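You operate a simulated robot arm through the tools that you are given. There is no shell and no other tool.

Carry out the task below with a simulated robot arm. There is one attempt and no reset: what you move stays moved.

TASK
Set the small gold arc to blue light at its brightest.
Fine: the arc on the long bench; white plug into the white rail's grey socket, then that rail on, then the green button of the white controller.

Only the result counts: the job must be done as asked and must still hold three seconds after the hand-in. Knocking over, shifting, dropping, spilling or breaking anything else fails it.

THE ROBOT
A 7-joint arm with a two-finger parallel gripper, fixed in place. Base frame: the origin is on the floor under the middle of its stand, x ahead of it, y to its left, z up. Readings come in mm, degrees, newtons and seconds.
It reaches about 1372 mm from its shoulder. Its first joint turns from -149.0 to 149.0 degrees. Payload 3.43 kg.
The tool frame sits at the grasp point between the pads (the TCP): z along the fingers, y along the line on which they close. The tips reach 30 mm beyond it. Largest opening 94 mm; finger width 28, thickness 10; the body of the gripper, 50 by 96 mm, starts 55 mm behind the TCP.
Orientation is that of the tool frame in the base frame, as a unit quaternion [w, x, y, z]. With the fingers straight down and closing along the base's y, the tool's x points along the base's -x, its y along +y and its z along -z.

THE INTERFACE
- The arm moves only by the tool arm_command. Its argument "series" is a list of rows, each an object of numbers (a shift or turn left out is 0, a gripper value left out holds the last): "gripper": the finger opening in mm, from 0 to 94; "dx", "dy", "dz": the shift along the tool's x, y, z in mm; "wx", "wy", "wz": the turn, a rotation vector about the tool's x, y, z in degrees. In form: [{"gripper": .., "dx": .., "dy": .., "dz": .., "wx": .., "wy": .., "wz": ..}, ...]. A call has 1 to 20 rows; each row is the pose to reach, as a shift and turn from the pose commanded when the call began, along the tool's axes at that moment. Each row takes 0.2 s and may step no farther than 50 mm and 8.6 degrees from the row before; otherwise, or with a gripper value out of range, the whole call is refused. A pose out of reach is approached as far as the arm can. The call stops where the force on the tool passes 40 N (or 10 N more than at its start, if that is more) or the arm is blocked; 0.2 s more then pass. The fingers move at their own pace (about 45 mm/s each) and stop on an object; they squeeze with about 43 N. The grip force told is the motor's: it shows also when the fingers shut on nothing. Time passes only in rows, and 0.2 s behind the last, so rows that repeat a pose let the fingers close. It gives the time, the measured TCP pose, the force on the tool (base axes), the opening and the grip force at its end, in the units of the frame above (readings bear some noise), with the torque about the TCP (base axes, N m) and any sound that the robot's microphone picked up.
- Cameras (640 x 400 px; columns grow to the right, rows downward): "scene" is fixed at [400.2, 499.3, 1547.6]; the picture's right is [0.90, -0.43, 0.00], its down [-0.39, -0.82, -0.42] and it looks along [0.18, 0.38, -0.91] (base axes); focal length 272 px, centre (320, 200). "wrist" rides on the gripper at [76, 14, -103] in the tool frame; the picture's right is [-0.18, 0.98, 0.00], its down [-0.75, -0.14, -0.64] and it looks along [-0.63, -0.12, 0.77] (tool axes); focal length 243 px, centre (320, 200). There is no depth. A picture from a camera that has moved, and an enlarged one, comes with that camera's place and axes in the base frame and with its lens. The place of the scene camera against the robot may be out by one fixed shift of up to 18 mm in any direction.
- capture(camera): a new picture of that camera. It takes no simulated time.
- zoom(camera, box): a new picture of the part [left, top, right, bottom] of that camera's present view, enlarged. It takes no simulated time.
- sign_off(): hands the job in; it is judged then, once.

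Places have to be worked out from the pictures, the camera data and where the tool is seen. Open the gripper and draw the arm clear of the work before you hand the job in, unless the task says otherwise.

The tools are called after "Request:" as name(argument=value, ...) on one line, values as JSON. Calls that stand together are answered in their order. arm_command: Moves the arm, as the interface text tells. Its arguments: {"type":"object","properties":{"series":{"type":"array"}},"required":["series"]} The other tools are called the same way: capture (camera) takes a picture; zoom (camera, box) takes an enlarged picture of a part of a camera's view; sign_off () hands the job in.

At the start:

```text
clock: 0.0
position: [183.3, 970.0, 1089.6]
tool_rot: [0.0, 0.001, 1.0, -0.001]
force: [0.6, 0.4, -0.3]
torque: [0.01, 0.0, -0.01]
gripper_width: 94.2
grasp_force: 0.0
```

scene: 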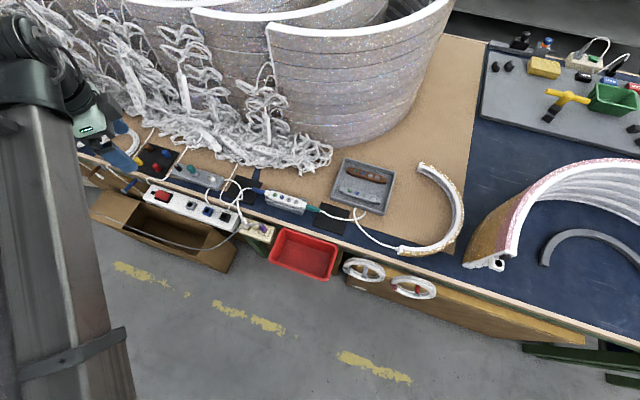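
wrist: 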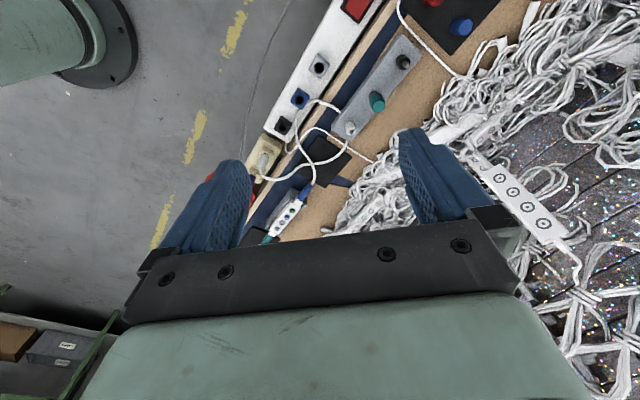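

I begin by looking closer at the bench area around the white rail, the plugs and the controllers.

Request:
zoom(camera="scene", box=[70, 110, 280, 250])

Request:
zoom(camera="scene", box=[220, 140, 480, 300])

Request:
zoom(camera="wrist", box=[220, 0, 540, 250])

```text
2.86 times, centred on (175, 180) of scene
camera zoom: at [400.2, 499.3, 1547.6], right [0.9, -0.43, 0.0], down [-0.39, -0.82, -0.42], along [0.18, 0.38, -0.91], focal length 779 px, centre (734, 257)
```

zoom: 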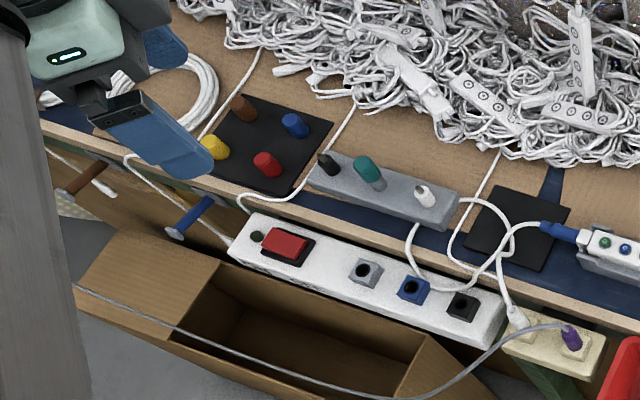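

```text
2.46 times, centred on (350, 220) of scene
camera zoom: at [400.2, 499.3, 1547.6], right [0.9, -0.43, 0.0], down [-0.39, -0.82, -0.42], along [0.18, 0.38, -0.91], focal length 671 px, centre (246, 151)
```

zoom: 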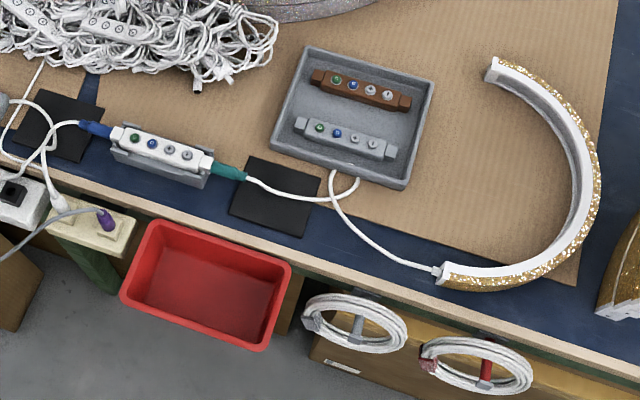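

```text
1.60 times, centred on (380, 125) of wrist
camera zoom: at [107.1, 985.2, 1191.9], right [0.18, 0.98, 0.0], down [0.75, -0.14, 0.64], along [0.63, -0.12, -0.77], focal length 388 px, centre (224, 320)
```

zoom: 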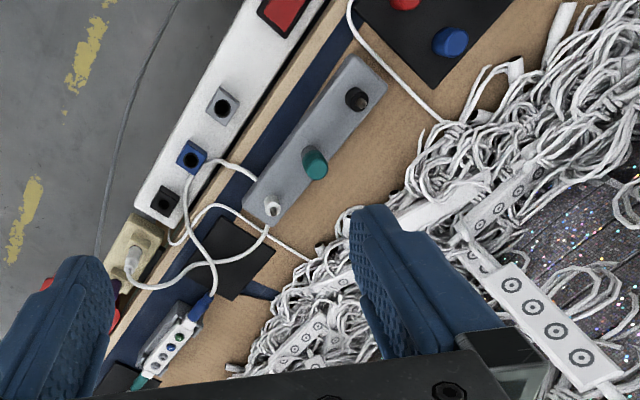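

Zooming in further to trace the cables and identify which plug is the white one and how it stands.

Request:
zoom(camera="scene", box=[160, 150, 260, 212])

Request:
zoom(camera="scene", box=[200, 170, 320, 245])

Request:
zoom(camera="wrist", box=[240, 80, 400, 180])

Request:
zoom(camera="wrist", box=[240, 130, 360, 245])

Request:
zoom(camera="scene", box=[120, 170, 220, 232])

```text
6.40 times, centred on (210, 181) of scene
camera zoom: at [400.2, 499.3, 1547.6], right [0.9, -0.43, 0.0], down [-0.39, -0.82, -0.42], along [0.18, 0.38, -0.91], focal length 1744 px, centre (1024, 322)
```

zoom: 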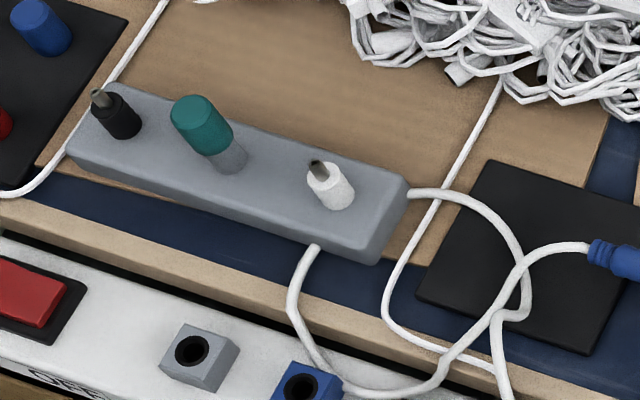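

```text
5.33 times, centred on (260, 208) of scene
camera zoom: at [400.2, 499.3, 1547.6], right [0.9, -0.43, 0.0], down [-0.39, -0.82, -0.42], along [0.18, 0.38, -0.91], focal length 1453 px, centre (640, 160)
```

zoom: 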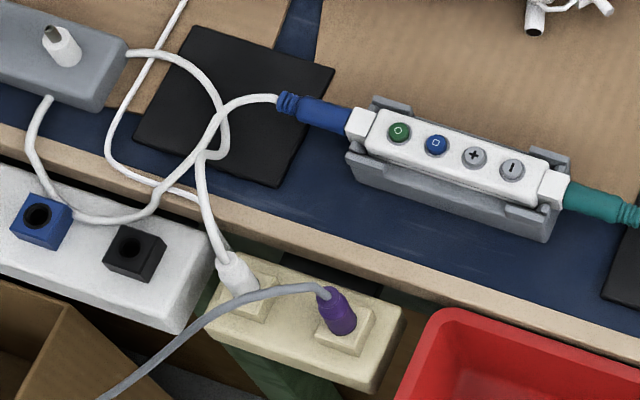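

```text
4.00 times, centred on (320, 130) of wrist
camera zoom: at [107.1, 985.2, 1191.9], right [0.18, 0.98, 0.0], down [0.75, -0.14, 0.64], along [0.63, -0.12, -0.77], focal length 970 px, centre (320, 480)
```

zoom: 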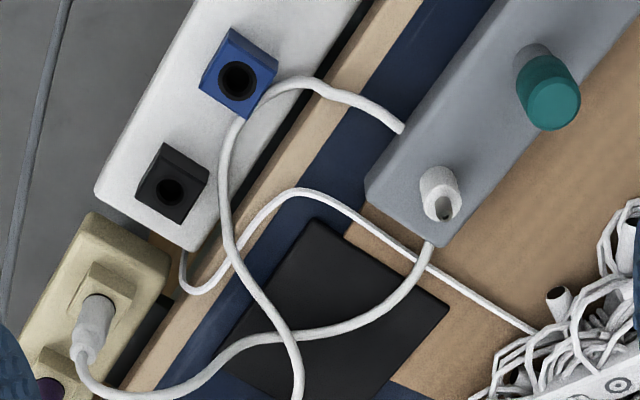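

```text
3.48 times, centred on (300, 188) of wrist
camera zoom: at [107.1, 985.2, 1191.9], right [0.18, 0.98, 0.0], down [0.75, -0.14, 0.64], along [0.63, -0.12, -0.77], focal length 844 px, centre (390, 244)
```

zoom: 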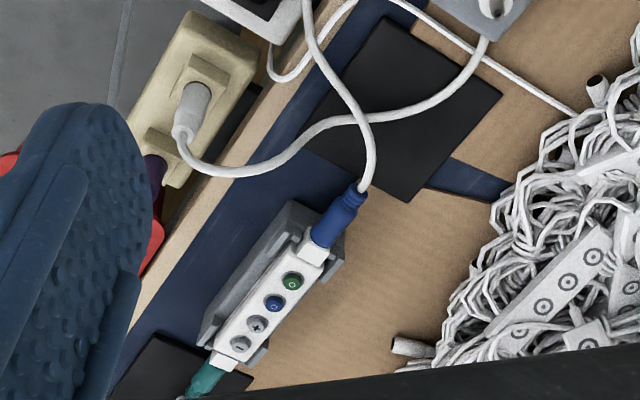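

```text
6.40 times, centred on (170, 201) of scene
camera zoom: at [400.2, 499.3, 1547.6], right [0.9, -0.43, 0.0], down [-0.39, -0.82, -0.42], along [0.18, 0.38, -0.91], focal length 1744 px, centre (1280, 194)
```

zoom: 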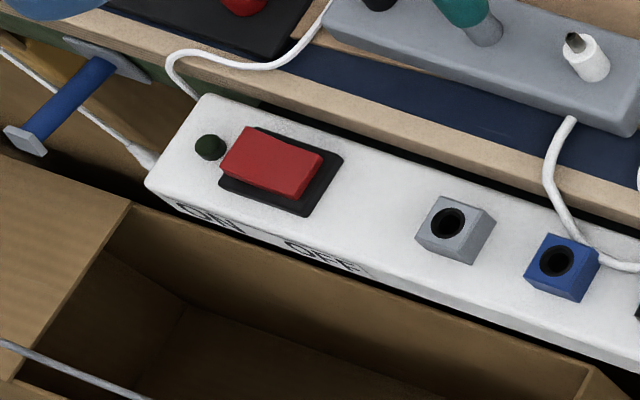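

Next I check the rest of the view for other plugs, rails and controllers so I don't mix any up.

Request:
zoom(camera="scene", box=[480, 25, 640, 130])

Request:
zoom(camera="scene", box=[330, 240, 450, 310])

Request:
zoom(camera="scene", box=[70, 110, 170, 212])

Request:
zoom(camera="scene", box=[320, 140, 420, 230])

Request:
zoom(camera="scene", box=[210, 205, 300, 265])

```text
3.81 times, centred on (560, 78) of scene
camera zoom: at [400.2, 499.3, 1547.6], right [0.9, -0.43, 0.0], down [-0.39, -0.82, -0.42], along [0.18, 0.38, -0.91], focal length 1038 px, centre (-594, 667)
```

zoom: 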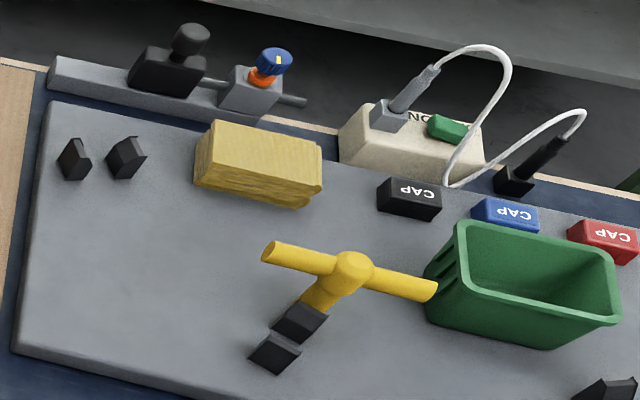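

```text
5.33 times, centred on (390, 275) of scene
camera zoom: at [400.2, 499.3, 1547.6], right [0.9, -0.43, 0.0], down [-0.39, -0.82, -0.42], along [0.18, 0.38, -0.91], focal length 1453 px, centre (-53, -200)
```

zoom: 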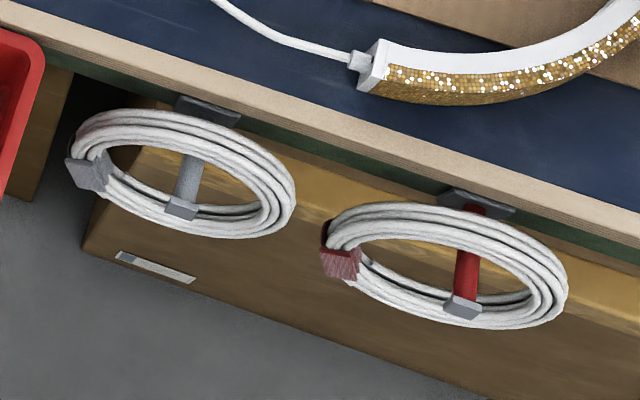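

```text
3.92 times, centred on (120, 161) of scene
camera zoom: at [400.2, 499.3, 1547.6], right [0.9, -0.43, 0.0], down [-0.39, -0.82, -0.42], along [0.18, 0.38, -0.91], focal length 1069 px, centre (1104, 353)
```

zoom: 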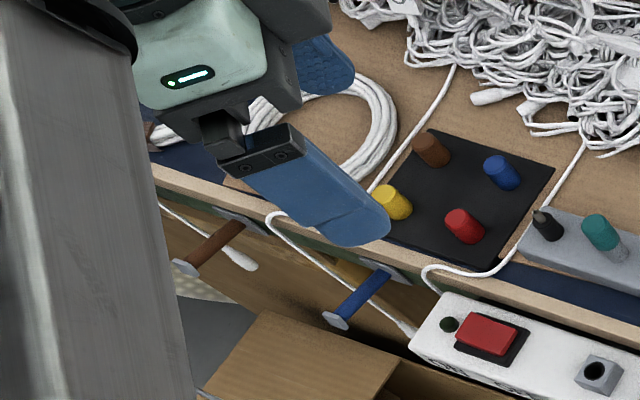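

```text
4.44 times, centred on (370, 185) of scene
camera zoom: at [400.2, 499.3, 1547.6], right [0.9, -0.43, 0.0], down [-0.39, -0.82, -0.42], along [0.18, 0.38, -0.91], focal length 1211 px, centre (98, 267)
```

zoom: 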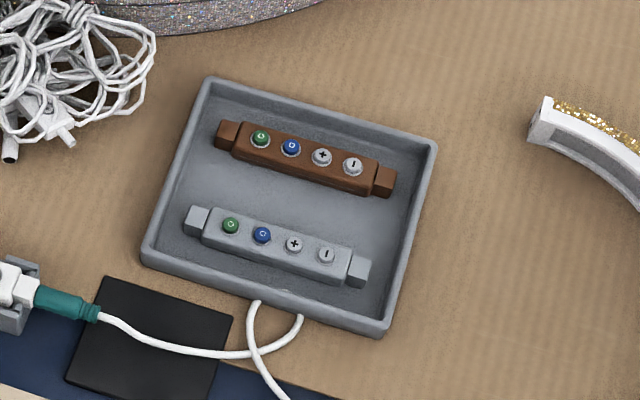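

```text
6.67 times, centred on (255, 235) of scene
camera zoom: at [400.2, 499.3, 1547.6], right [0.9, -0.43, 0.0], down [-0.39, -0.82, -0.42], along [0.18, 0.38, -0.91], focal length 1817 px, centre (753, -33)
```

zoom: 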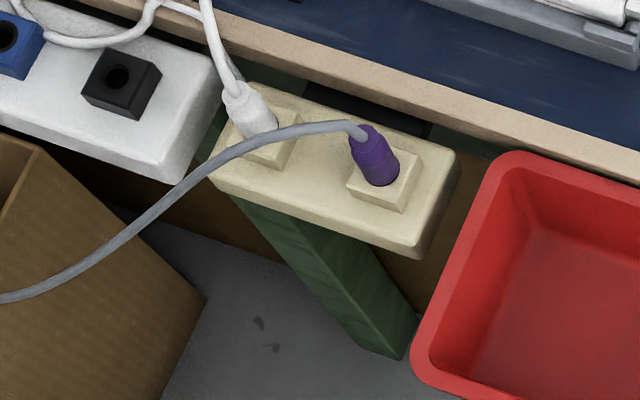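

The white-topped piece in the grey block triangulates to about (279, 1002, 815). I move the hand toward it, staying high, to get a close view with the wrist camera.

Request:
arm_command(series=[{"dx": -30, "dy": 5, "dz": 15}, {"dx": -60, "dy": 10, "dz": 30}, {"dx": -90, "dy": 20, "dz": 45}, {"dx": -90, "dy": 20, "dz": 45}])

```text
clock: 1.0
position: [273.8, 989.6, 1044.7]
tool_rot: [0.0, 0.001, 1.0, 0.001]
force: [-0.3, -0.1, 1.0]
torque: [0.0, -0.03, -0.01]
gripper_width: 94.0
grasp_force: 0.0
```

Request:
capture(camera="wrist")

Request:
zoom(camera="wrist", box=[180, 60, 420, 230])

Request:
capture(camera="scene")

```text
taken
camera wrist: at [197.5, 1004.7, 1148.0], right [0.18, 0.98, 0.0], down [0.75, -0.14, 0.64], along [0.63, -0.12, -0.77], focal length 243 px, centre (320, 200)
```

wrist: 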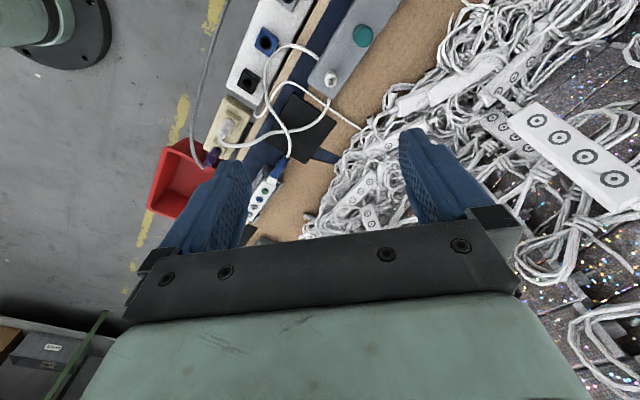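

```text
2.35 times, centred on (300, 145) of wrist
camera zoom: at [197.5, 1004.7, 1148.0], right [0.18, 0.98, 0.0], down [0.75, -0.14, 0.64], along [0.63, -0.12, -0.77], focal length 571 px, centre (367, 329)
```

zoom: 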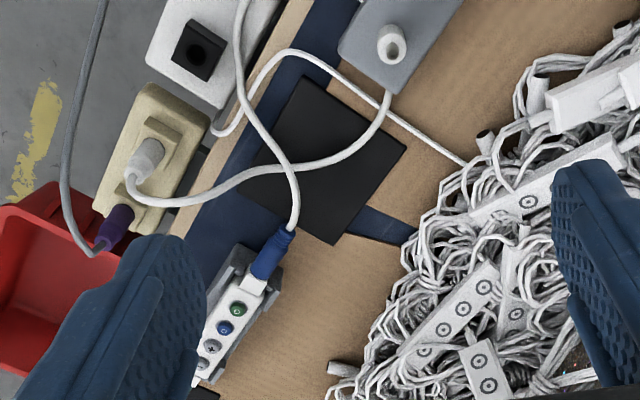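

```text
taken
```

scene: 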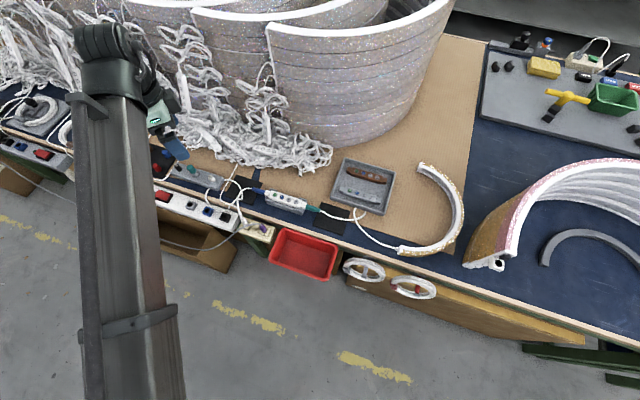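

A second rail is visible at the far left, so I'll note that the white one is the nearer. I now lower the hand somewhat behind the block to view the block and sockets close.

Request:
arm_command(series=[{"dx": 25, "dy": 0, "dz": 25}, {"dx": 50, "dy": -5, "dz": 60}, {"dx": 65, "dy": -10, "dz": 95}, {"dx": 65, "dy": -10, "dz": 95}])

Request:
capture(camera="wrist")

Request:
zoom(camera="wrist", box=[200, 0, 420, 150])

Request:
zoom(camera="scene", box=[0, 80, 80, 200])

```text
clock: 2.0
position: [210.3, 978.3, 947.6]
tool_rot: [0.0, 0.001, 1.0, 0.0]
force: [0.6, -0.5, -0.3]
torque: [-0.03, -0.02, 0.03]
gripper_width: 93.9
grasp_force: 0.0
```

```text
taken
camera wrist: at [135.1, 993.1, 1050.5], right [0.19, 0.98, 0.0], down [0.75, -0.14, 0.64], along [0.63, -0.12, -0.77], focal length 243 px, centre (320, 200)
```

wrist: 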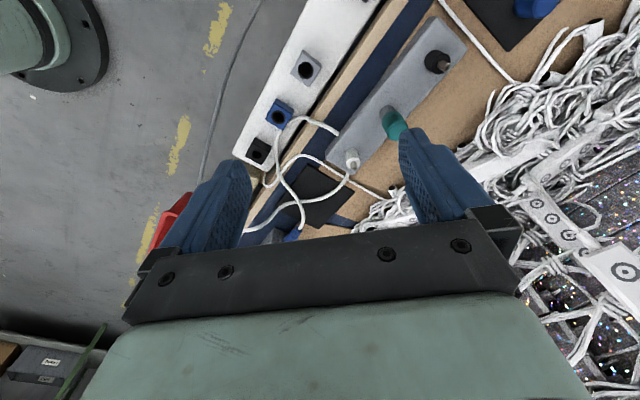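

```text
2.67 times, centred on (310, 75) of wrist
camera zoom: at [135.1, 993.1, 1050.5], right [0.19, 0.98, 0.0], down [0.75, -0.14, 0.64], along [0.63, -0.12, -0.77], focal length 647 px, centre (347, 533)
```

zoom: 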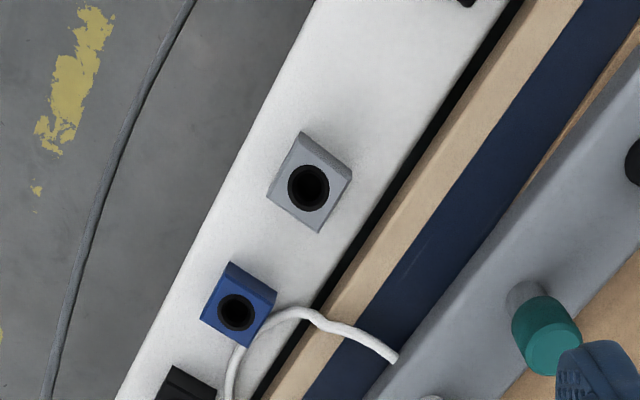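

```text
3.33 times, centred on (40, 140) of scene
camera zoom: at [400.2, 499.3, 1547.6], right [0.9, -0.43, 0.0], down [-0.39, -0.82, -0.42], along [0.18, 0.38, -0.91], focal length 908 px, centre (1253, 400)
```

zoom: 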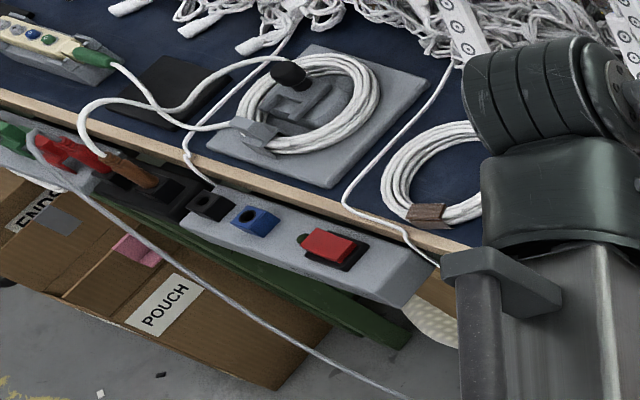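

Let me zoom the block's white post and the cable ends in this new view.

Request:
zoom(camera="wrist", box=[320, 110, 400, 180])

Request:
zoom(camera="wrist", box=[360, 20, 480, 140])

Request:
zoom(camera="wrist", box=[230, 90, 400, 240])

```text
5.71 times, centred on (360, 145) of wrist
camera zoom: at [135.1, 993.1, 1050.5], right [0.19, 0.98, 0.0], down [0.75, -0.14, 0.64], along [0.63, -0.12, -0.77], focal length 1386 px, centre (91, 514)
```

zoom: 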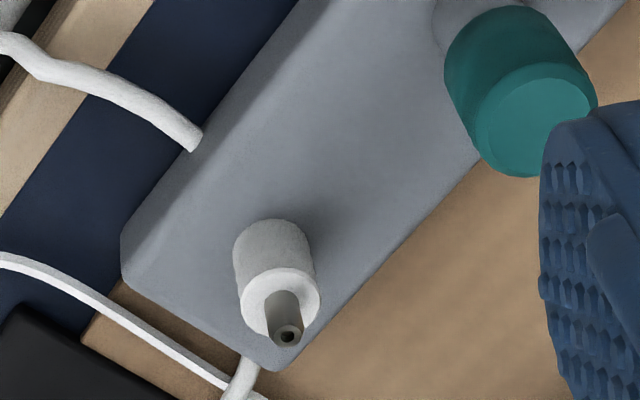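

```text
3.33 times, centred on (420, 80) of wrist
camera zoom: at [135.1, 993.1, 1050.5], right [0.19, 0.98, 0.0], down [0.75, -0.14, 0.64], along [0.63, -0.12, -0.77], focal length 809 px, centre (-13, 600)
```

zoom: 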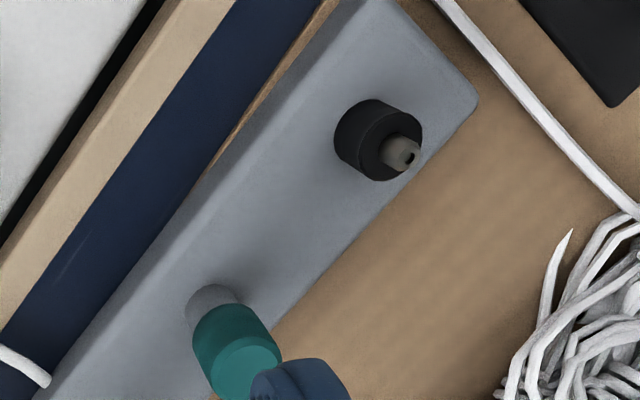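

```text
2.67 times, centred on (315, 165) of wrist
camera zoom: at [135.1, 993.1, 1050.5], right [0.19, 0.98, 0.0], down [0.75, -0.14, 0.64], along [0.63, -0.12, -0.77], focal length 647 px, centre (333, 293)
```

zoom: 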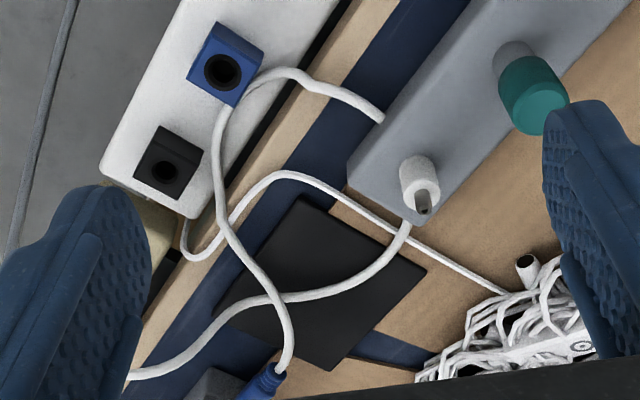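

By triangulating both cameras, the grey socket's hole is near (188, 968, 780), and the white plug, which sits in the cream outlet and feeds the white controller's cable, is near (314, 843, 800). I move above the cream outlet to study it.

Request:
arm_command(series=[{"dx": -22, "dy": -32, "dz": 0}, {"dx": -45, "dy": -64, "dz": 5}, {"dx": -67, "dy": -96, "dz": 10}, {"dx": -85, "dy": -128, "dz": 18}, {"dx": -85, "dy": -128, "dz": 18}])

Request:
capture(camera="wrist")

Request:
zoom(camera="wrist", box=[240, 60, 400, 160])

```text
clock: 3.2
position: [294.5, 850.7, 931.1]
tool_rot: [0.0, 0.001, 1.0, 0.0]
force: [-0.4, -0.8, 0.4]
torque: [-0.01, 0.0, 0.03]
gripper_width: 93.9
grasp_force: 0.1
```

```text
taken
camera wrist: at [217.6, 866.3, 1034.0], right [0.19, 0.98, 0.0], down [0.75, -0.14, 0.64], along [0.63, -0.12, -0.77], focal length 243 px, centre (320, 200)
```

wrist: 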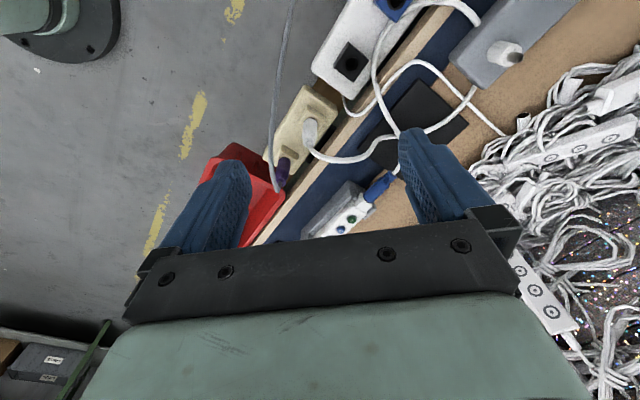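

```text
4.00 times, centred on (320, 110) of wrist
camera zoom: at [217.6, 866.3, 1034.0], right [0.19, 0.98, 0.0], down [0.75, -0.14, 0.64], along [0.63, -0.12, -0.77], focal length 970 px, centre (320, 560)
```

zoom: 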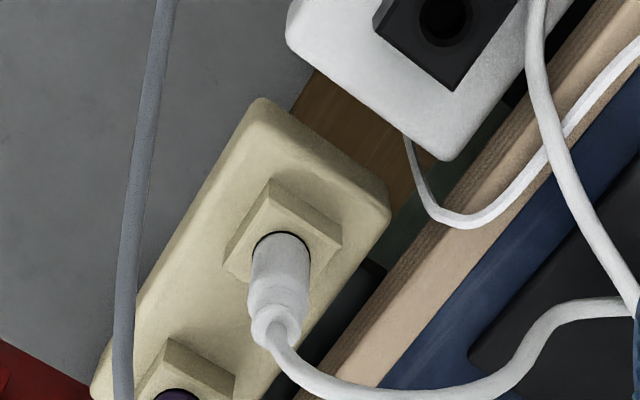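

The plug sits vertically in the outlet: base about (318, 837, 778), its collar about 817, diameter about 15 mm. I check the clearance to the bench edge and purple plug with more zooms.

Request:
zoom(camera="wrist", box=[260, 0, 520, 162])

Request:
zoom(camera="wrist", box=[250, 100, 350, 200])

Request:
capture(camera="scene")

Request:
zoom(camera="scene", box=[70, 100, 290, 240])

```text
2.46 times, centred on (390, 81) of wrist
camera zoom: at [217.6, 866.3, 1034.0], right [0.19, 0.98, 0.0], down [0.75, -0.14, 0.64], along [0.63, -0.12, -0.77], focal length 597 px, centre (148, 493)
```

zoom: 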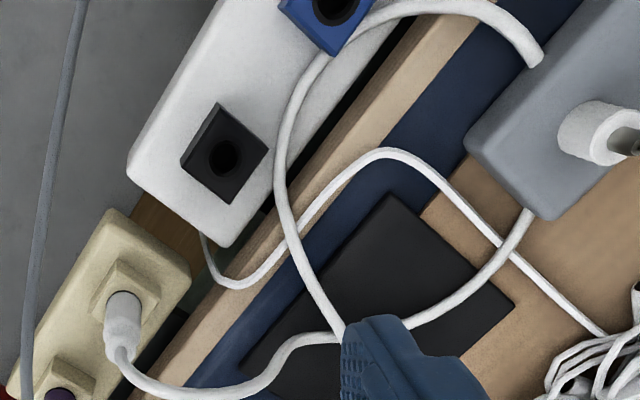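

```text
4.00 times, centred on (300, 150) of wrist
camera zoom: at [217.6, 866.3, 1034.0], right [0.19, 0.98, 0.0], down [0.75, -0.14, 0.64], along [0.63, -0.12, -0.77], focal length 970 px, centre (400, 400)
```

zoom: 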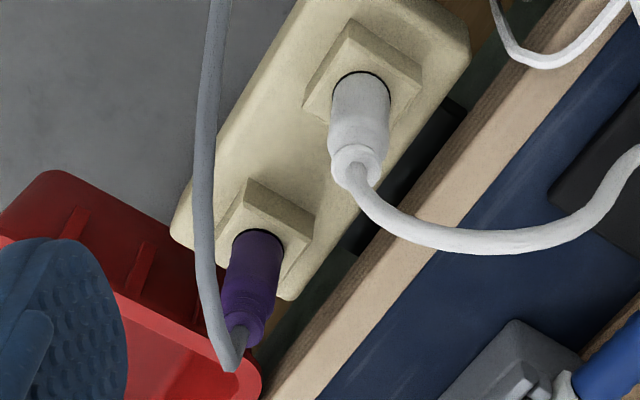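

```text
taken
```

scene: 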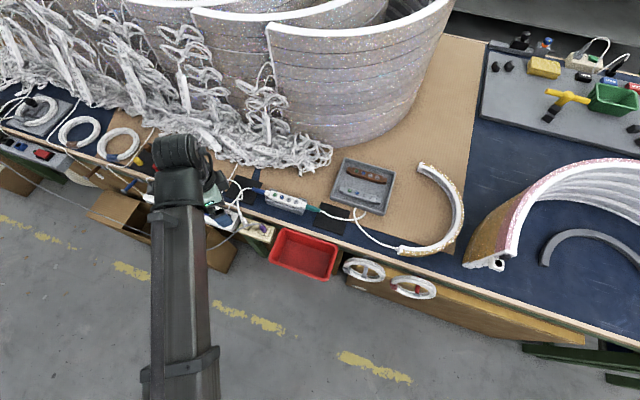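

```text
2.86 times, centred on (180, 170) of scene
camera zoom: at [400.2, 499.3, 1547.6], right [0.9, -0.43, 0.0], down [-0.39, -0.82, -0.42], along [0.18, 0.38, -0.91], focal length 779 px, centre (720, 286)
```

zoom: 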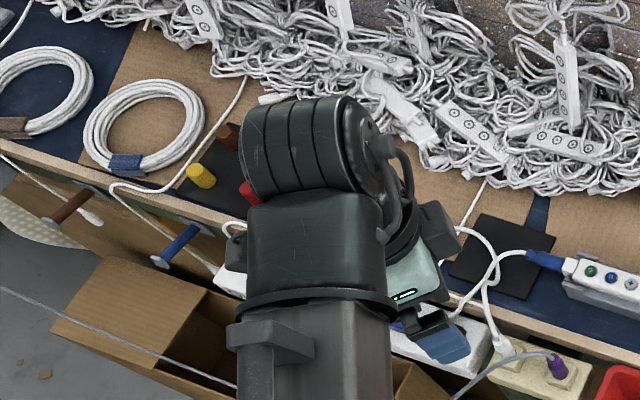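

The bench top and socket tops are both near z 778, so the plug body stands clear. I'll turn the tool 45° so the fingers close along the bench (purple plug 59 mm away on one side, rail end 42 mm on the other), and centre over the plug.

Request:
arm_command(series=[{"dx": -4, "dy": -2, "wz": -7.5}, {"dx": -8, "dy": -4, "wz": -15}, {"dx": -12, "dy": -7, "wz": -22.5}, {"dx": -16, "dy": -9, "wz": -30}, {"dx": -20, "dy": -12, "wz": -37.5}, {"dx": -23, "dy": -14, "wz": -45}, {"dx": -23, "dy": -14, "wz": -45}])

Request:
capture(camera="wrist")

Request:
zoom(camera="wrist", box=[240, 60, 400, 160])

```text
clock: 4.8
position: [317.1, 838.4, 930.9]
tool_rot: [0.0, -0.383, 0.924, 0.0]
force: [0.9, 0.1, -0.8]
torque: [-0.01, 0.01, 0.01]
gripper_width: 93.9
grasp_force: 0.1
```

```text
taken
camera wrist: at [252.5, 794.8, 1033.3], right [-0.57, 0.82, 0.0], down [0.63, 0.43, 0.64], along [0.53, 0.36, -0.77], focal length 243 px, centre (320, 200)
```

wrist: 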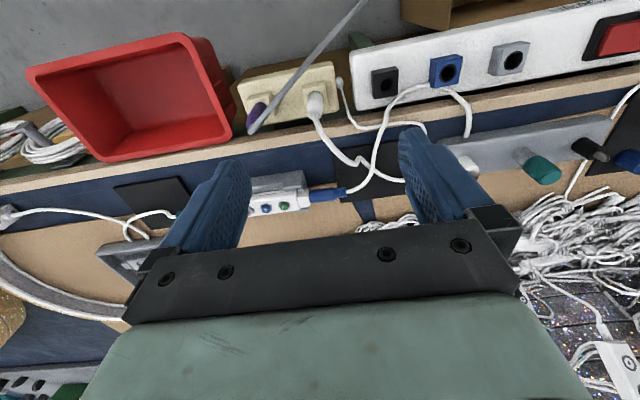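

```text
4.00 times, centred on (320, 110) of wrist
camera zoom: at [252.5, 794.8, 1033.3], right [-0.57, 0.82, 0.0], down [0.63, 0.43, 0.64], along [0.53, 0.36, -0.77], focal length 970 px, centre (320, 560)
```

zoom: 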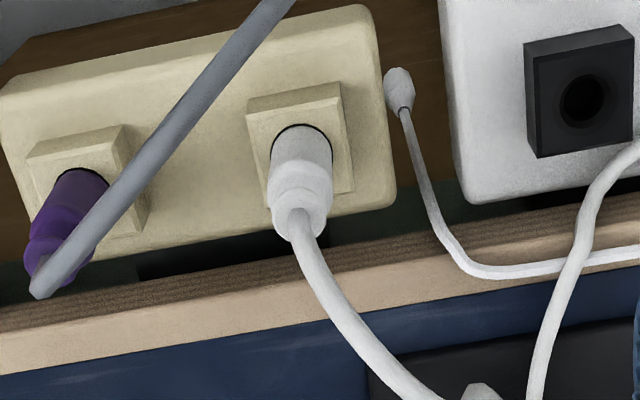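

The plug's own cable rises and leaves along +y, while the grey cable passes in front at y≈805; so closing along x is the cleanest grip. I turn another 45° at this height and centre on (320.5, 836.3).

Request:
arm_command(series=[{"dx": -0.2, "dy": -0.7, "wz": -7.5, "gripper": 60}, {"dx": -0.4, "dy": -1.4, "wz": -15}, {"dx": -0.6, "dy": -2.1, "wz": -22.5}, {"dx": -0.8, "dy": -2.9, "wz": -30}, {"dx": -1.0, "dy": -3.6, "wz": -37.5}, {"dx": -1.2, "dy": -4.3, "wz": -45}, {"dx": -1.2, "dy": -4.3, "wz": -45}])

Request:
capture(camera="wrist")

Request:
zoom(camera="wrist", box=[240, 60, 400, 160])

```text
clock: 6.4
position: [320.1, 834.9, 931.0]
tool_rot: [0.0, -0.707, 0.707, 0.0]
force: [0.3, 0.1, -0.1]
torque: [-0.01, 0.03, 0.0]
gripper_width: 59.9
grasp_force: 0.0
```

```text
taken
camera wrist: at [305.4, 760.4, 1033.4], right [-0.98, 0.18, 0.0], down [0.14, 0.75, 0.64], along [0.12, 0.63, -0.77], focal length 243 px, centre (320, 200)
```

wrist: 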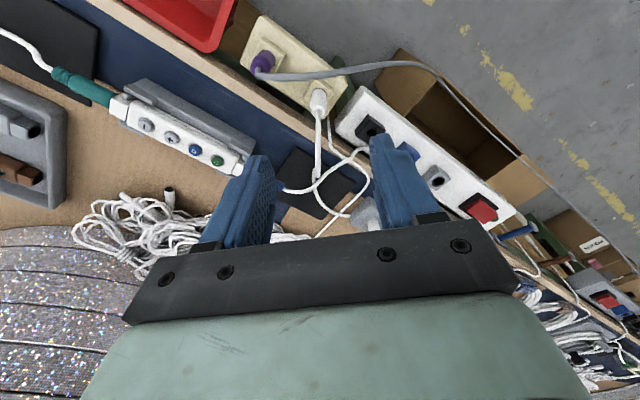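

```text
4.00 times, centred on (320, 110) of wrist
camera zoom: at [305.4, 760.4, 1033.4], right [-0.98, 0.18, 0.0], down [0.14, 0.75, 0.64], along [0.12, 0.63, -0.77], focal length 970 px, centre (320, 560)
```

zoom: 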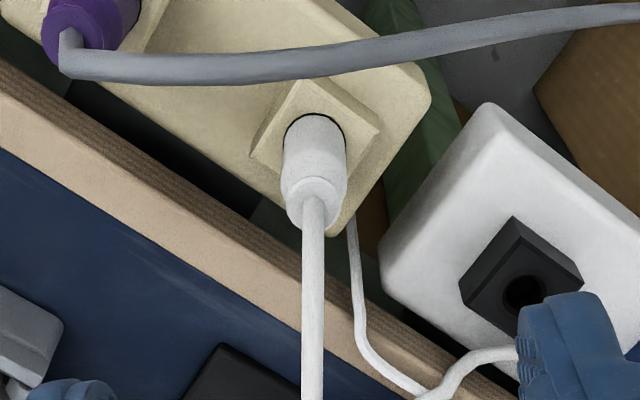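

The plug is nearly centred under the TCP (about 1 mm off in x) and its cable passes between the fingers. I descend partway with the opening at 36 mm.

Request:
arm_command(series=[{"dy": -1.2, "dz": 20, "gripper": 36}, {"dy": -1.2, "dz": 45}, {"dy": -1.2, "dz": 65}, {"dy": -1.2, "dz": 80}, {"dy": -1.2, "dz": 80}])

Request:
capture(camera="wrist")

Request:
zoom(camera="wrist", box=[240, 90, 400, 190])

```text
clock: 7.6
position: [320.7, 836.7, 849.9]
tool_rot: [0.0, -0.707, 0.707, 0.0]
force: [0.3, -0.7, 0.1]
torque: [0.01, -0.04, 0.02]
gripper_width: 36.0
grasp_force: 0.1
```

```text
taken
camera wrist: at [306.0, 760.8, 953.0], right [-0.98, 0.18, 0.0], down [0.14, 0.75, 0.64], along [0.12, 0.63, -0.77], focal length 243 px, centre (320, 200)
```

wrist: 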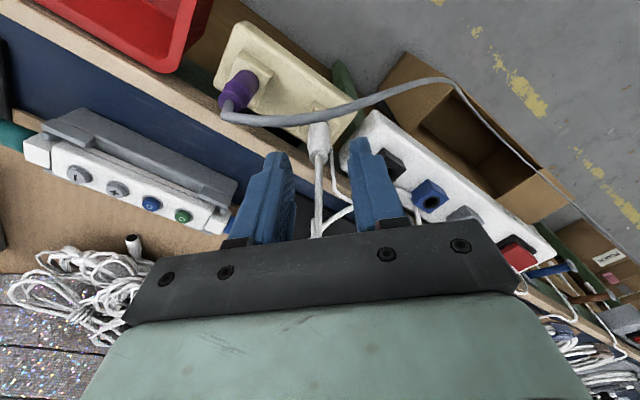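

```text
4.00 times, centred on (320, 140) of wrist
camera zoom: at [306.0, 760.8, 953.0], right [-0.98, 0.18, 0.0], down [0.14, 0.75, 0.64], along [0.12, 0.63, -0.77], focal length 970 px, centre (320, 440)
```

zoom: 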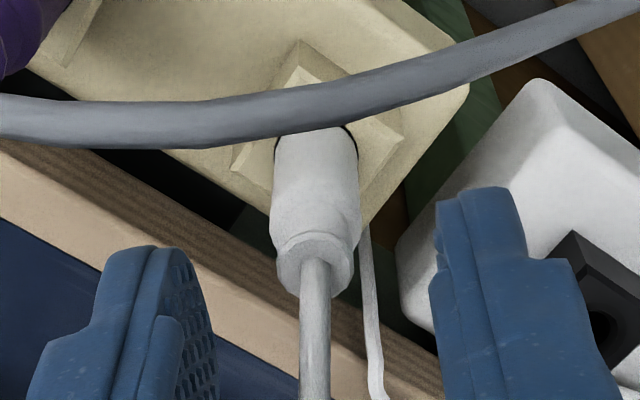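

Alignment is good: plug within 1 mm of centre, the grey cable 20 mm in front of the fingers. I go down so the tips reach about z 782 around the plug's cylinder.

Request:
arm_command(series=[{"dy": -0.5, "dz": 15}, {"dy": -0.5, "dz": 28}, {"dy": -0.5, "dz": 37}, {"dy": -0.5, "dz": 37}])

Request:
capture(camera="wrist")

Request:
zoom(camera="wrist", box=[240, 110, 400, 210])

Request:
zoom(camera="scene", box=[190, 170, 310, 245])

```text
clock: 8.6
position: [323.6, 835.5, 813.6]
tool_rot: [0.0, -0.706, 0.708, 0.0]
force: [0.6, -0.5, 0.1]
torque: [0.01, -0.02, -0.02]
gripper_width: 36.0
grasp_force: 0.1
```

```text
taken
camera wrist: at [307.3, 760.2, 916.9], right [-0.98, 0.19, 0.0], down [0.14, 0.75, 0.64], along [0.12, 0.63, -0.77], focal length 243 px, centre (320, 200)
```

wrist: 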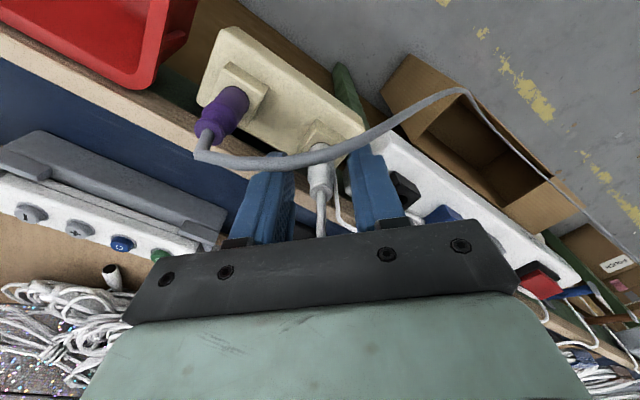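

```text
4.00 times, centred on (320, 160) of wrist
camera zoom: at [307.3, 760.2, 916.9], right [-0.98, 0.19, 0.0], down [0.14, 0.75, 0.64], along [0.12, 0.63, -0.77], focal length 970 px, centre (320, 360)
```

zoom: 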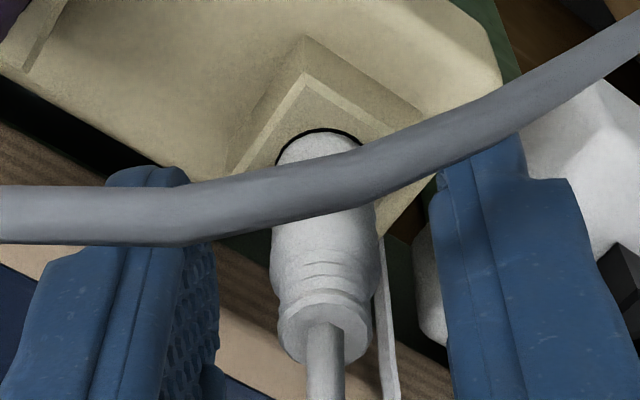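

```text
5.33 times, centred on (250, 208) of scene
camera zoom: at [400.2, 499.3, 1547.6], right [0.9, -0.43, 0.0], down [-0.39, -0.82, -0.42], along [0.18, 0.38, -0.91], focal length 1453 px, centre (693, 160)
```

zoom: 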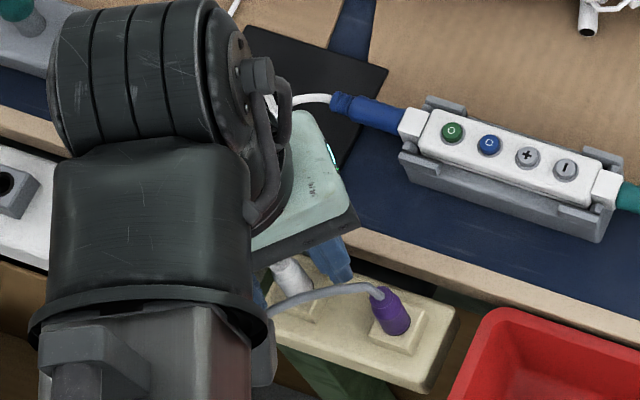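

The fingers straddle the plug symmetrically. I close on it.

Request:
arm_command(series=[{"gripper": 8}, {"gripper": 8}, {"gripper": 8}, {"gripper": 8}])

Request:
zoom(camera="wrist", box=[240, 110, 400, 210])

```text
clock: 9.6
position: [321.8, 836.3, 814.6]
tool_rot: [0.0, -0.707, 0.708, 0.0]
force: [-0.5, 0.2, 0.2]
torque: [-0.02, 0.01, -0.02]
gripper_width: 13.4
grasp_force: 43.3
```

```text
4.00 times, centred on (320, 160) of wrist
camera zoom: at [307.3, 760.2, 917.1], right [-0.98, 0.19, 0.0], down [0.14, 0.75, 0.64], along [0.12, 0.63, -0.77], focal length 970 px, centre (320, 360)
```

zoom: 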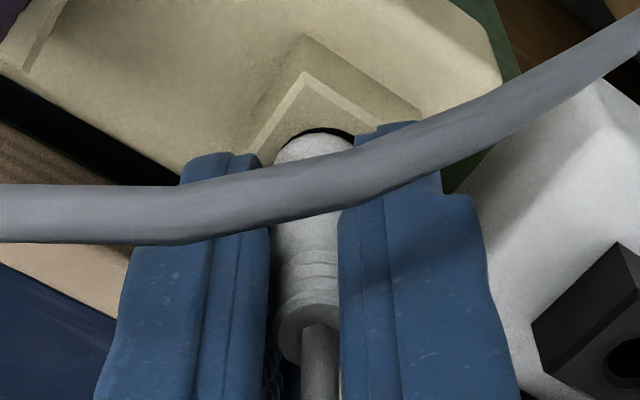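

Gripped at 13.4 mm. I pull straight up slowly and watch the force.

Request:
arm_command(series=[{"dz": -4}, {"dz": -8}, {"dz": -12}, {"dz": -16}, {"dz": -20}, {"dz": -24}])

Request:
capture(camera="wrist")

Request:
zoom(camera="wrist", box=[240, 90, 400, 190])

```text
clock: 11.0
position: [321.8, 835.6, 837.3]
tool_rot: [0.0, -0.706, 0.709, 0.0]
force: [0.4, -0.1, -0.2]
torque: [-0.02, -0.03, 0.0]
gripper_width: 12.9
grasp_force: 42.8
```

```text
taken
camera wrist: at [307.5, 759.6, 940.0], right [-0.98, 0.19, 0.0], down [0.14, 0.75, 0.64], along [0.12, 0.63, -0.77], focal length 243 px, centre (320, 200)
```

wrist: 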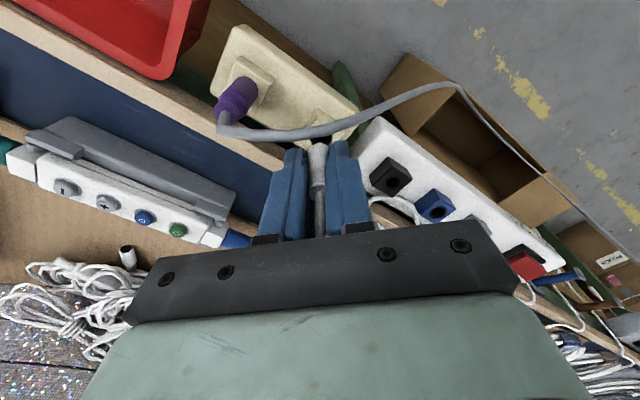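

```text
4.00 times, centred on (320, 140) of wrist
camera zoom: at [307.5, 759.6, 940.0], right [-0.98, 0.19, 0.0], down [0.14, 0.75, 0.64], along [0.12, 0.63, -0.77], focal length 970 px, centre (320, 440)
```

zoom: 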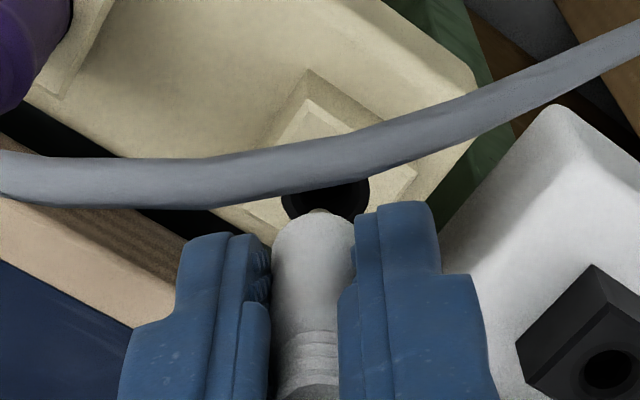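

The plug came out cleanly (force ~0). I lift to z≈880 and carry it along toward the grey socket, well above the loops.

Request:
arm_command(series=[{"dz": -20}, {"dz": -42}, {"dz": -42, "dx": -20, "dy": 20}, {"dz": -42, "dx": -45, "dy": 45}, {"dz": -42, "dx": -70, "dy": 70}, {"dz": -42, "dx": -70, "dy": 70}])

Request:
capture(camera="wrist")

Request:
capture(camera="scene")

Request:
zoom(camera="scene", box=[150, 140, 330, 250])

```text
clock: 12.4
position: [254.2, 905.7, 883.7]
tool_rot: [0.0, -0.706, 0.708, 0.0]
force: [-0.1, 0.0, -0.4]
torque: [0.03, 0.01, 0.0]
gripper_width: 13.3
grasp_force: 43.4
```

```text
taken
camera wrist: at [239.0, 830.1, 985.1], right [-0.98, 0.19, 0.0], down [0.14, 0.75, 0.64], along [0.12, 0.63, -0.77], focal length 243 px, centre (320, 200)
```

wrist: 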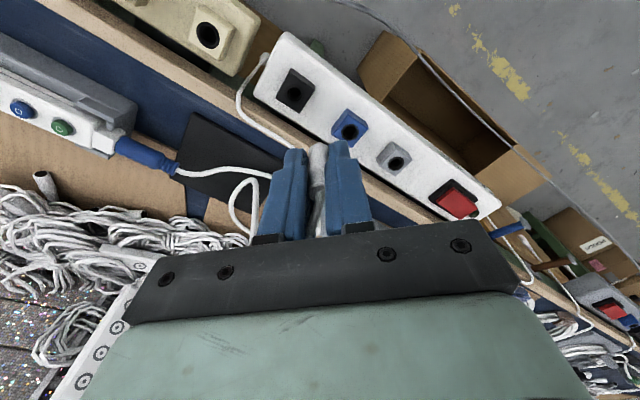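

```text
taken
```

scene: 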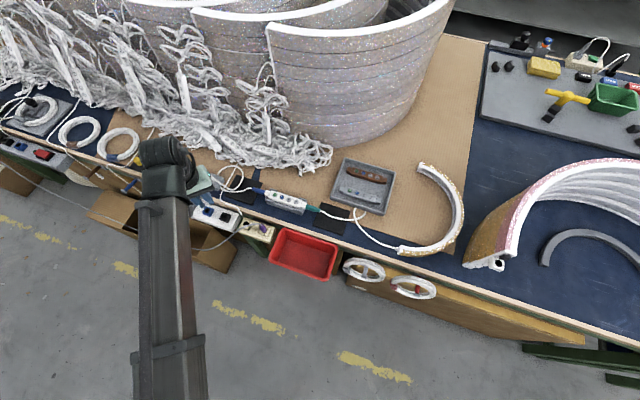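

```text
3.56 times, centred on (240, 195) of scene
camera zoom: at [400.2, 499.3, 1547.6], right [0.9, -0.43, 0.0], down [-0.39, -0.82, -0.42], along [0.18, 0.38, -0.91], focal length 969 px, centre (604, 218)
```

zoom: 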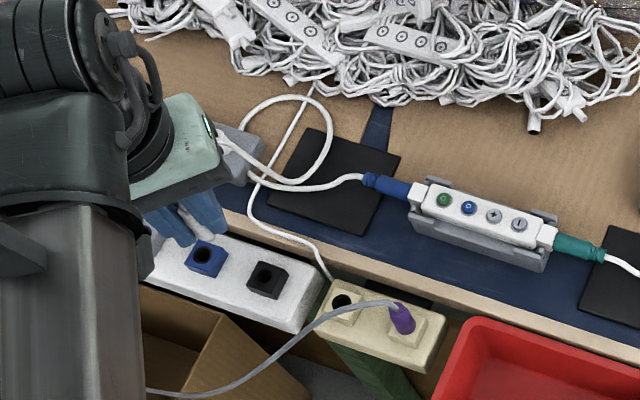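

The cable follows the plug, confirming this is the controller's feed. The grey hole shows at about (188, 968, 778); I move above it at the same height.

Request:
arm_command(series=[{"dx": -20, "dy": 20}, {"dx": -40, "dy": 42}, {"dx": -62, "dy": 65}, {"dx": -62, "dy": 65}, {"dx": -62, "dy": 65}])

Request:
capture(camera="wrist")

Request:
zoom(camera="wrist", box=[240, 80, 400, 180])

```text
clock: 13.6
position: [190.5, 968.1, 882.5]
tool_rot: [-0.001, -0.706, 0.708, 0.0]
force: [-0.3, -0.7, -0.2]
torque: [-0.01, 0.0, 0.05]
gripper_width: 13.1
grasp_force: 43.0
```

```text
taken
camera wrist: at [175.7, 892.5, 984.8], right [-0.98, 0.18, 0.0], down [0.14, 0.75, 0.64], along [0.12, 0.63, -0.77], focal length 243 px, centre (320, 200)
```

wrist: 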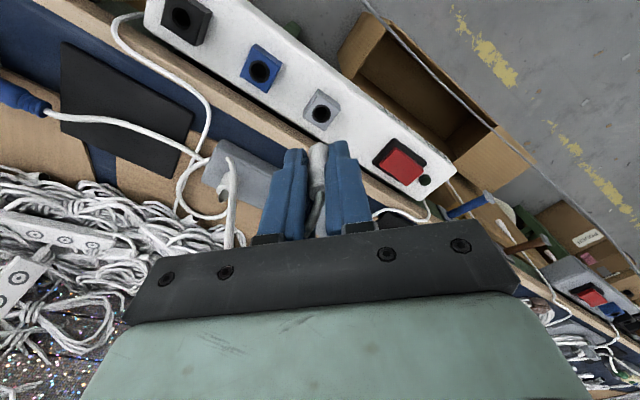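

```text
4.00 times, centred on (320, 130) of wrist
camera zoom: at [175.7, 892.5, 984.8], right [-0.98, 0.18, 0.0], down [0.14, 0.75, 0.64], along [0.12, 0.63, -0.77], focal length 970 px, centre (320, 480)
```

zoom: 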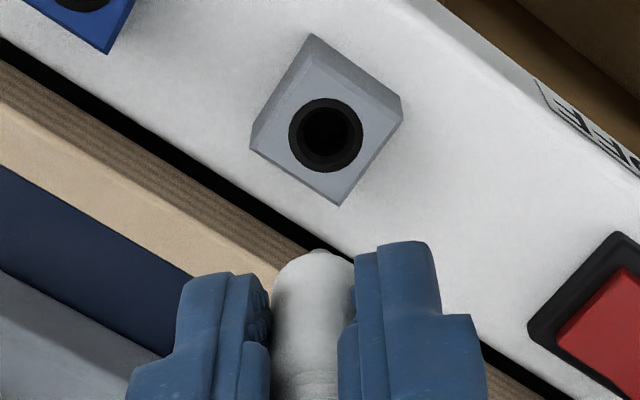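

The hole centre projects about 1.8 mm to −x of the plug's pin. I correct that and descend to just above the socket for another look.

Request:
arm_command(series=[{"dy": 1.7, "dx": -0.3, "dz": 15}, {"dy": 1.7, "dx": -0.3, "dz": 30}, {"dy": 1.7, "dx": -0.3, "dz": 42}, {"dy": 1.7, "dx": -0.3, "dz": 42}])

Request:
zoom(camera="wrist", box=[260, 90, 380, 165])

Request:
zoom(camera="scene", box=[140, 160, 260, 240])

```text
clock: 14.6
position: [187.0, 968.0, 839.0]
tool_rot: [0.0, -0.706, 0.708, 0.0]
force: [-0.2, -0.4, -0.3]
torque: [0.0, -0.02, 0.0]
gripper_width: 13.4
grasp_force: 43.0
```

```text
5.33 times, centred on (320, 128) of wrist
camera zoom: at [171.8, 892.1, 941.8], right [-0.98, 0.18, 0.0], down [0.14, 0.75, 0.64], along [0.12, 0.63, -0.77], focal length 1294 px, centre (320, 587)
```

zoom: 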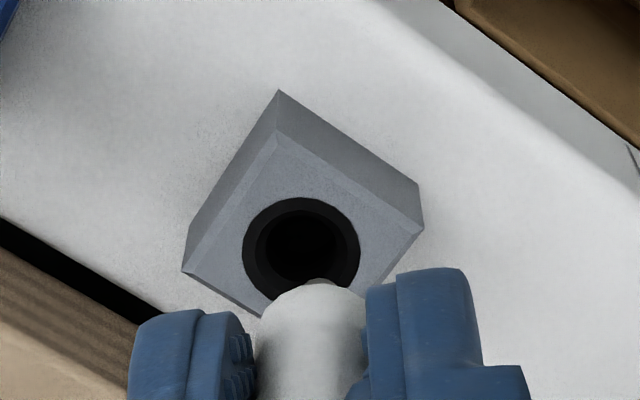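

```text
5.00 times, centred on (200, 200) of scene
camera zoom: at [400.2, 499.3, 1547.6], right [0.9, -0.43, 0.0], down [-0.39, -0.82, -0.42], along [0.18, 0.38, -0.91], focal length 1363 px, centre (920, 200)
```

zoom: 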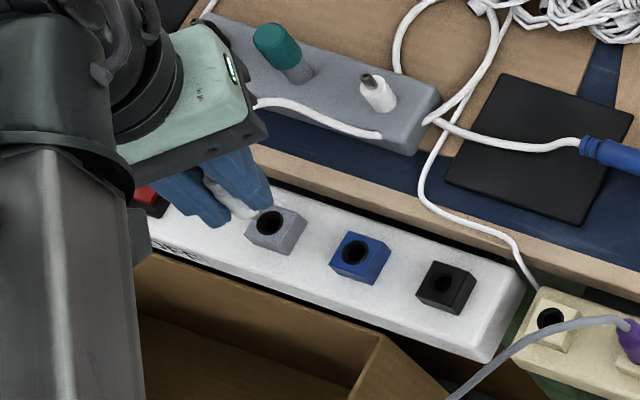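

Comparing both views, the hole is at z≈778.6 and about +2.3 mm x, +0.8 mm y from the plug's axis. I correct and check again before lowering.

Request:
arm_command(series=[{"dy": -1.2, "dx": -0.4}, {"dy": -2.3, "dx": -0.8}, {"dy": -2.3, "dx": -0.8}, {"dy": -2.3, "dx": -0.8}])

Request:
zoom(camera="wrist", box=[260, 90, 380, 165])

```text
clock: 15.6
position: [187.9, 969.7, 838.2]
tool_rot: [0.0, -0.707, 0.708, -0.001]
force: [-0.9, 0.2, 0.8]
torque: [0.04, 0.02, 0.02]
gripper_width: 12.9
grasp_force: 43.2
```

```text
5.33 times, centred on (320, 128) of wrist
camera zoom: at [173.3, 893.8, 941.3], right [-0.98, 0.18, 0.0], down [0.14, 0.75, 0.64], along [0.12, 0.63, -0.77], focal length 1294 px, centre (320, 587)
```

zoom: 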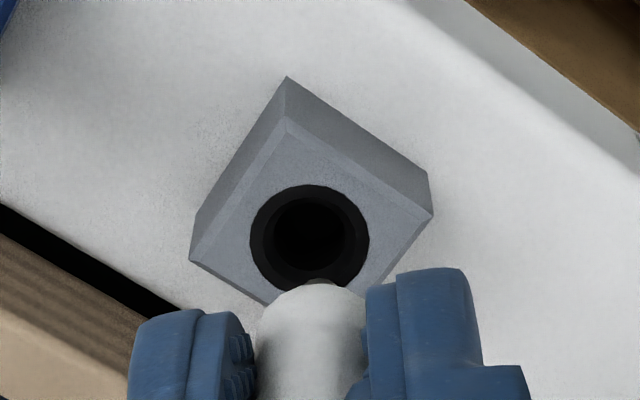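

Residual offset is about +1.2 mm x, −0.7 mm y. I apply it and lower a little more.

Request:
arm_command(series=[{"dy": -1.2, "dx": 0.7}, {"dy": -1.2, "dx": 0.7, "dz": 3}, {"dy": -1.2, "dx": 0.7, "dz": 5}, {"dy": -1.2, "dx": 0.7, "dz": 5}])

Request:
zoom(camera="wrist", box=[260, 90, 380, 165])

```text
clock: 16.6
position: [189.1, 969.3, 834.0]
tool_rot: [0.0, -0.706, 0.708, 0.0]
force: [0.0, 0.5, 0.4]
torque: [0.0, 0.02, -0.01]
gripper_width: 13.3
grasp_force: 42.9
```

```text
5.33 times, centred on (320, 128) of wrist
camera zoom: at [174.1, 892.8, 935.5], right [-0.98, 0.18, 0.0], down [0.14, 0.75, 0.64], along [0.12, 0.63, -0.77], focal length 1294 px, centre (320, 587)
```

zoom: 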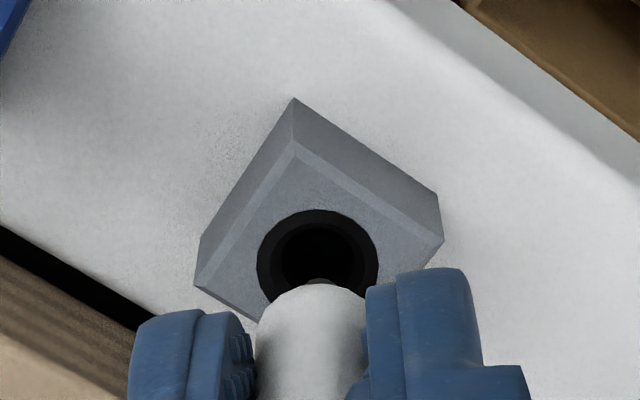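

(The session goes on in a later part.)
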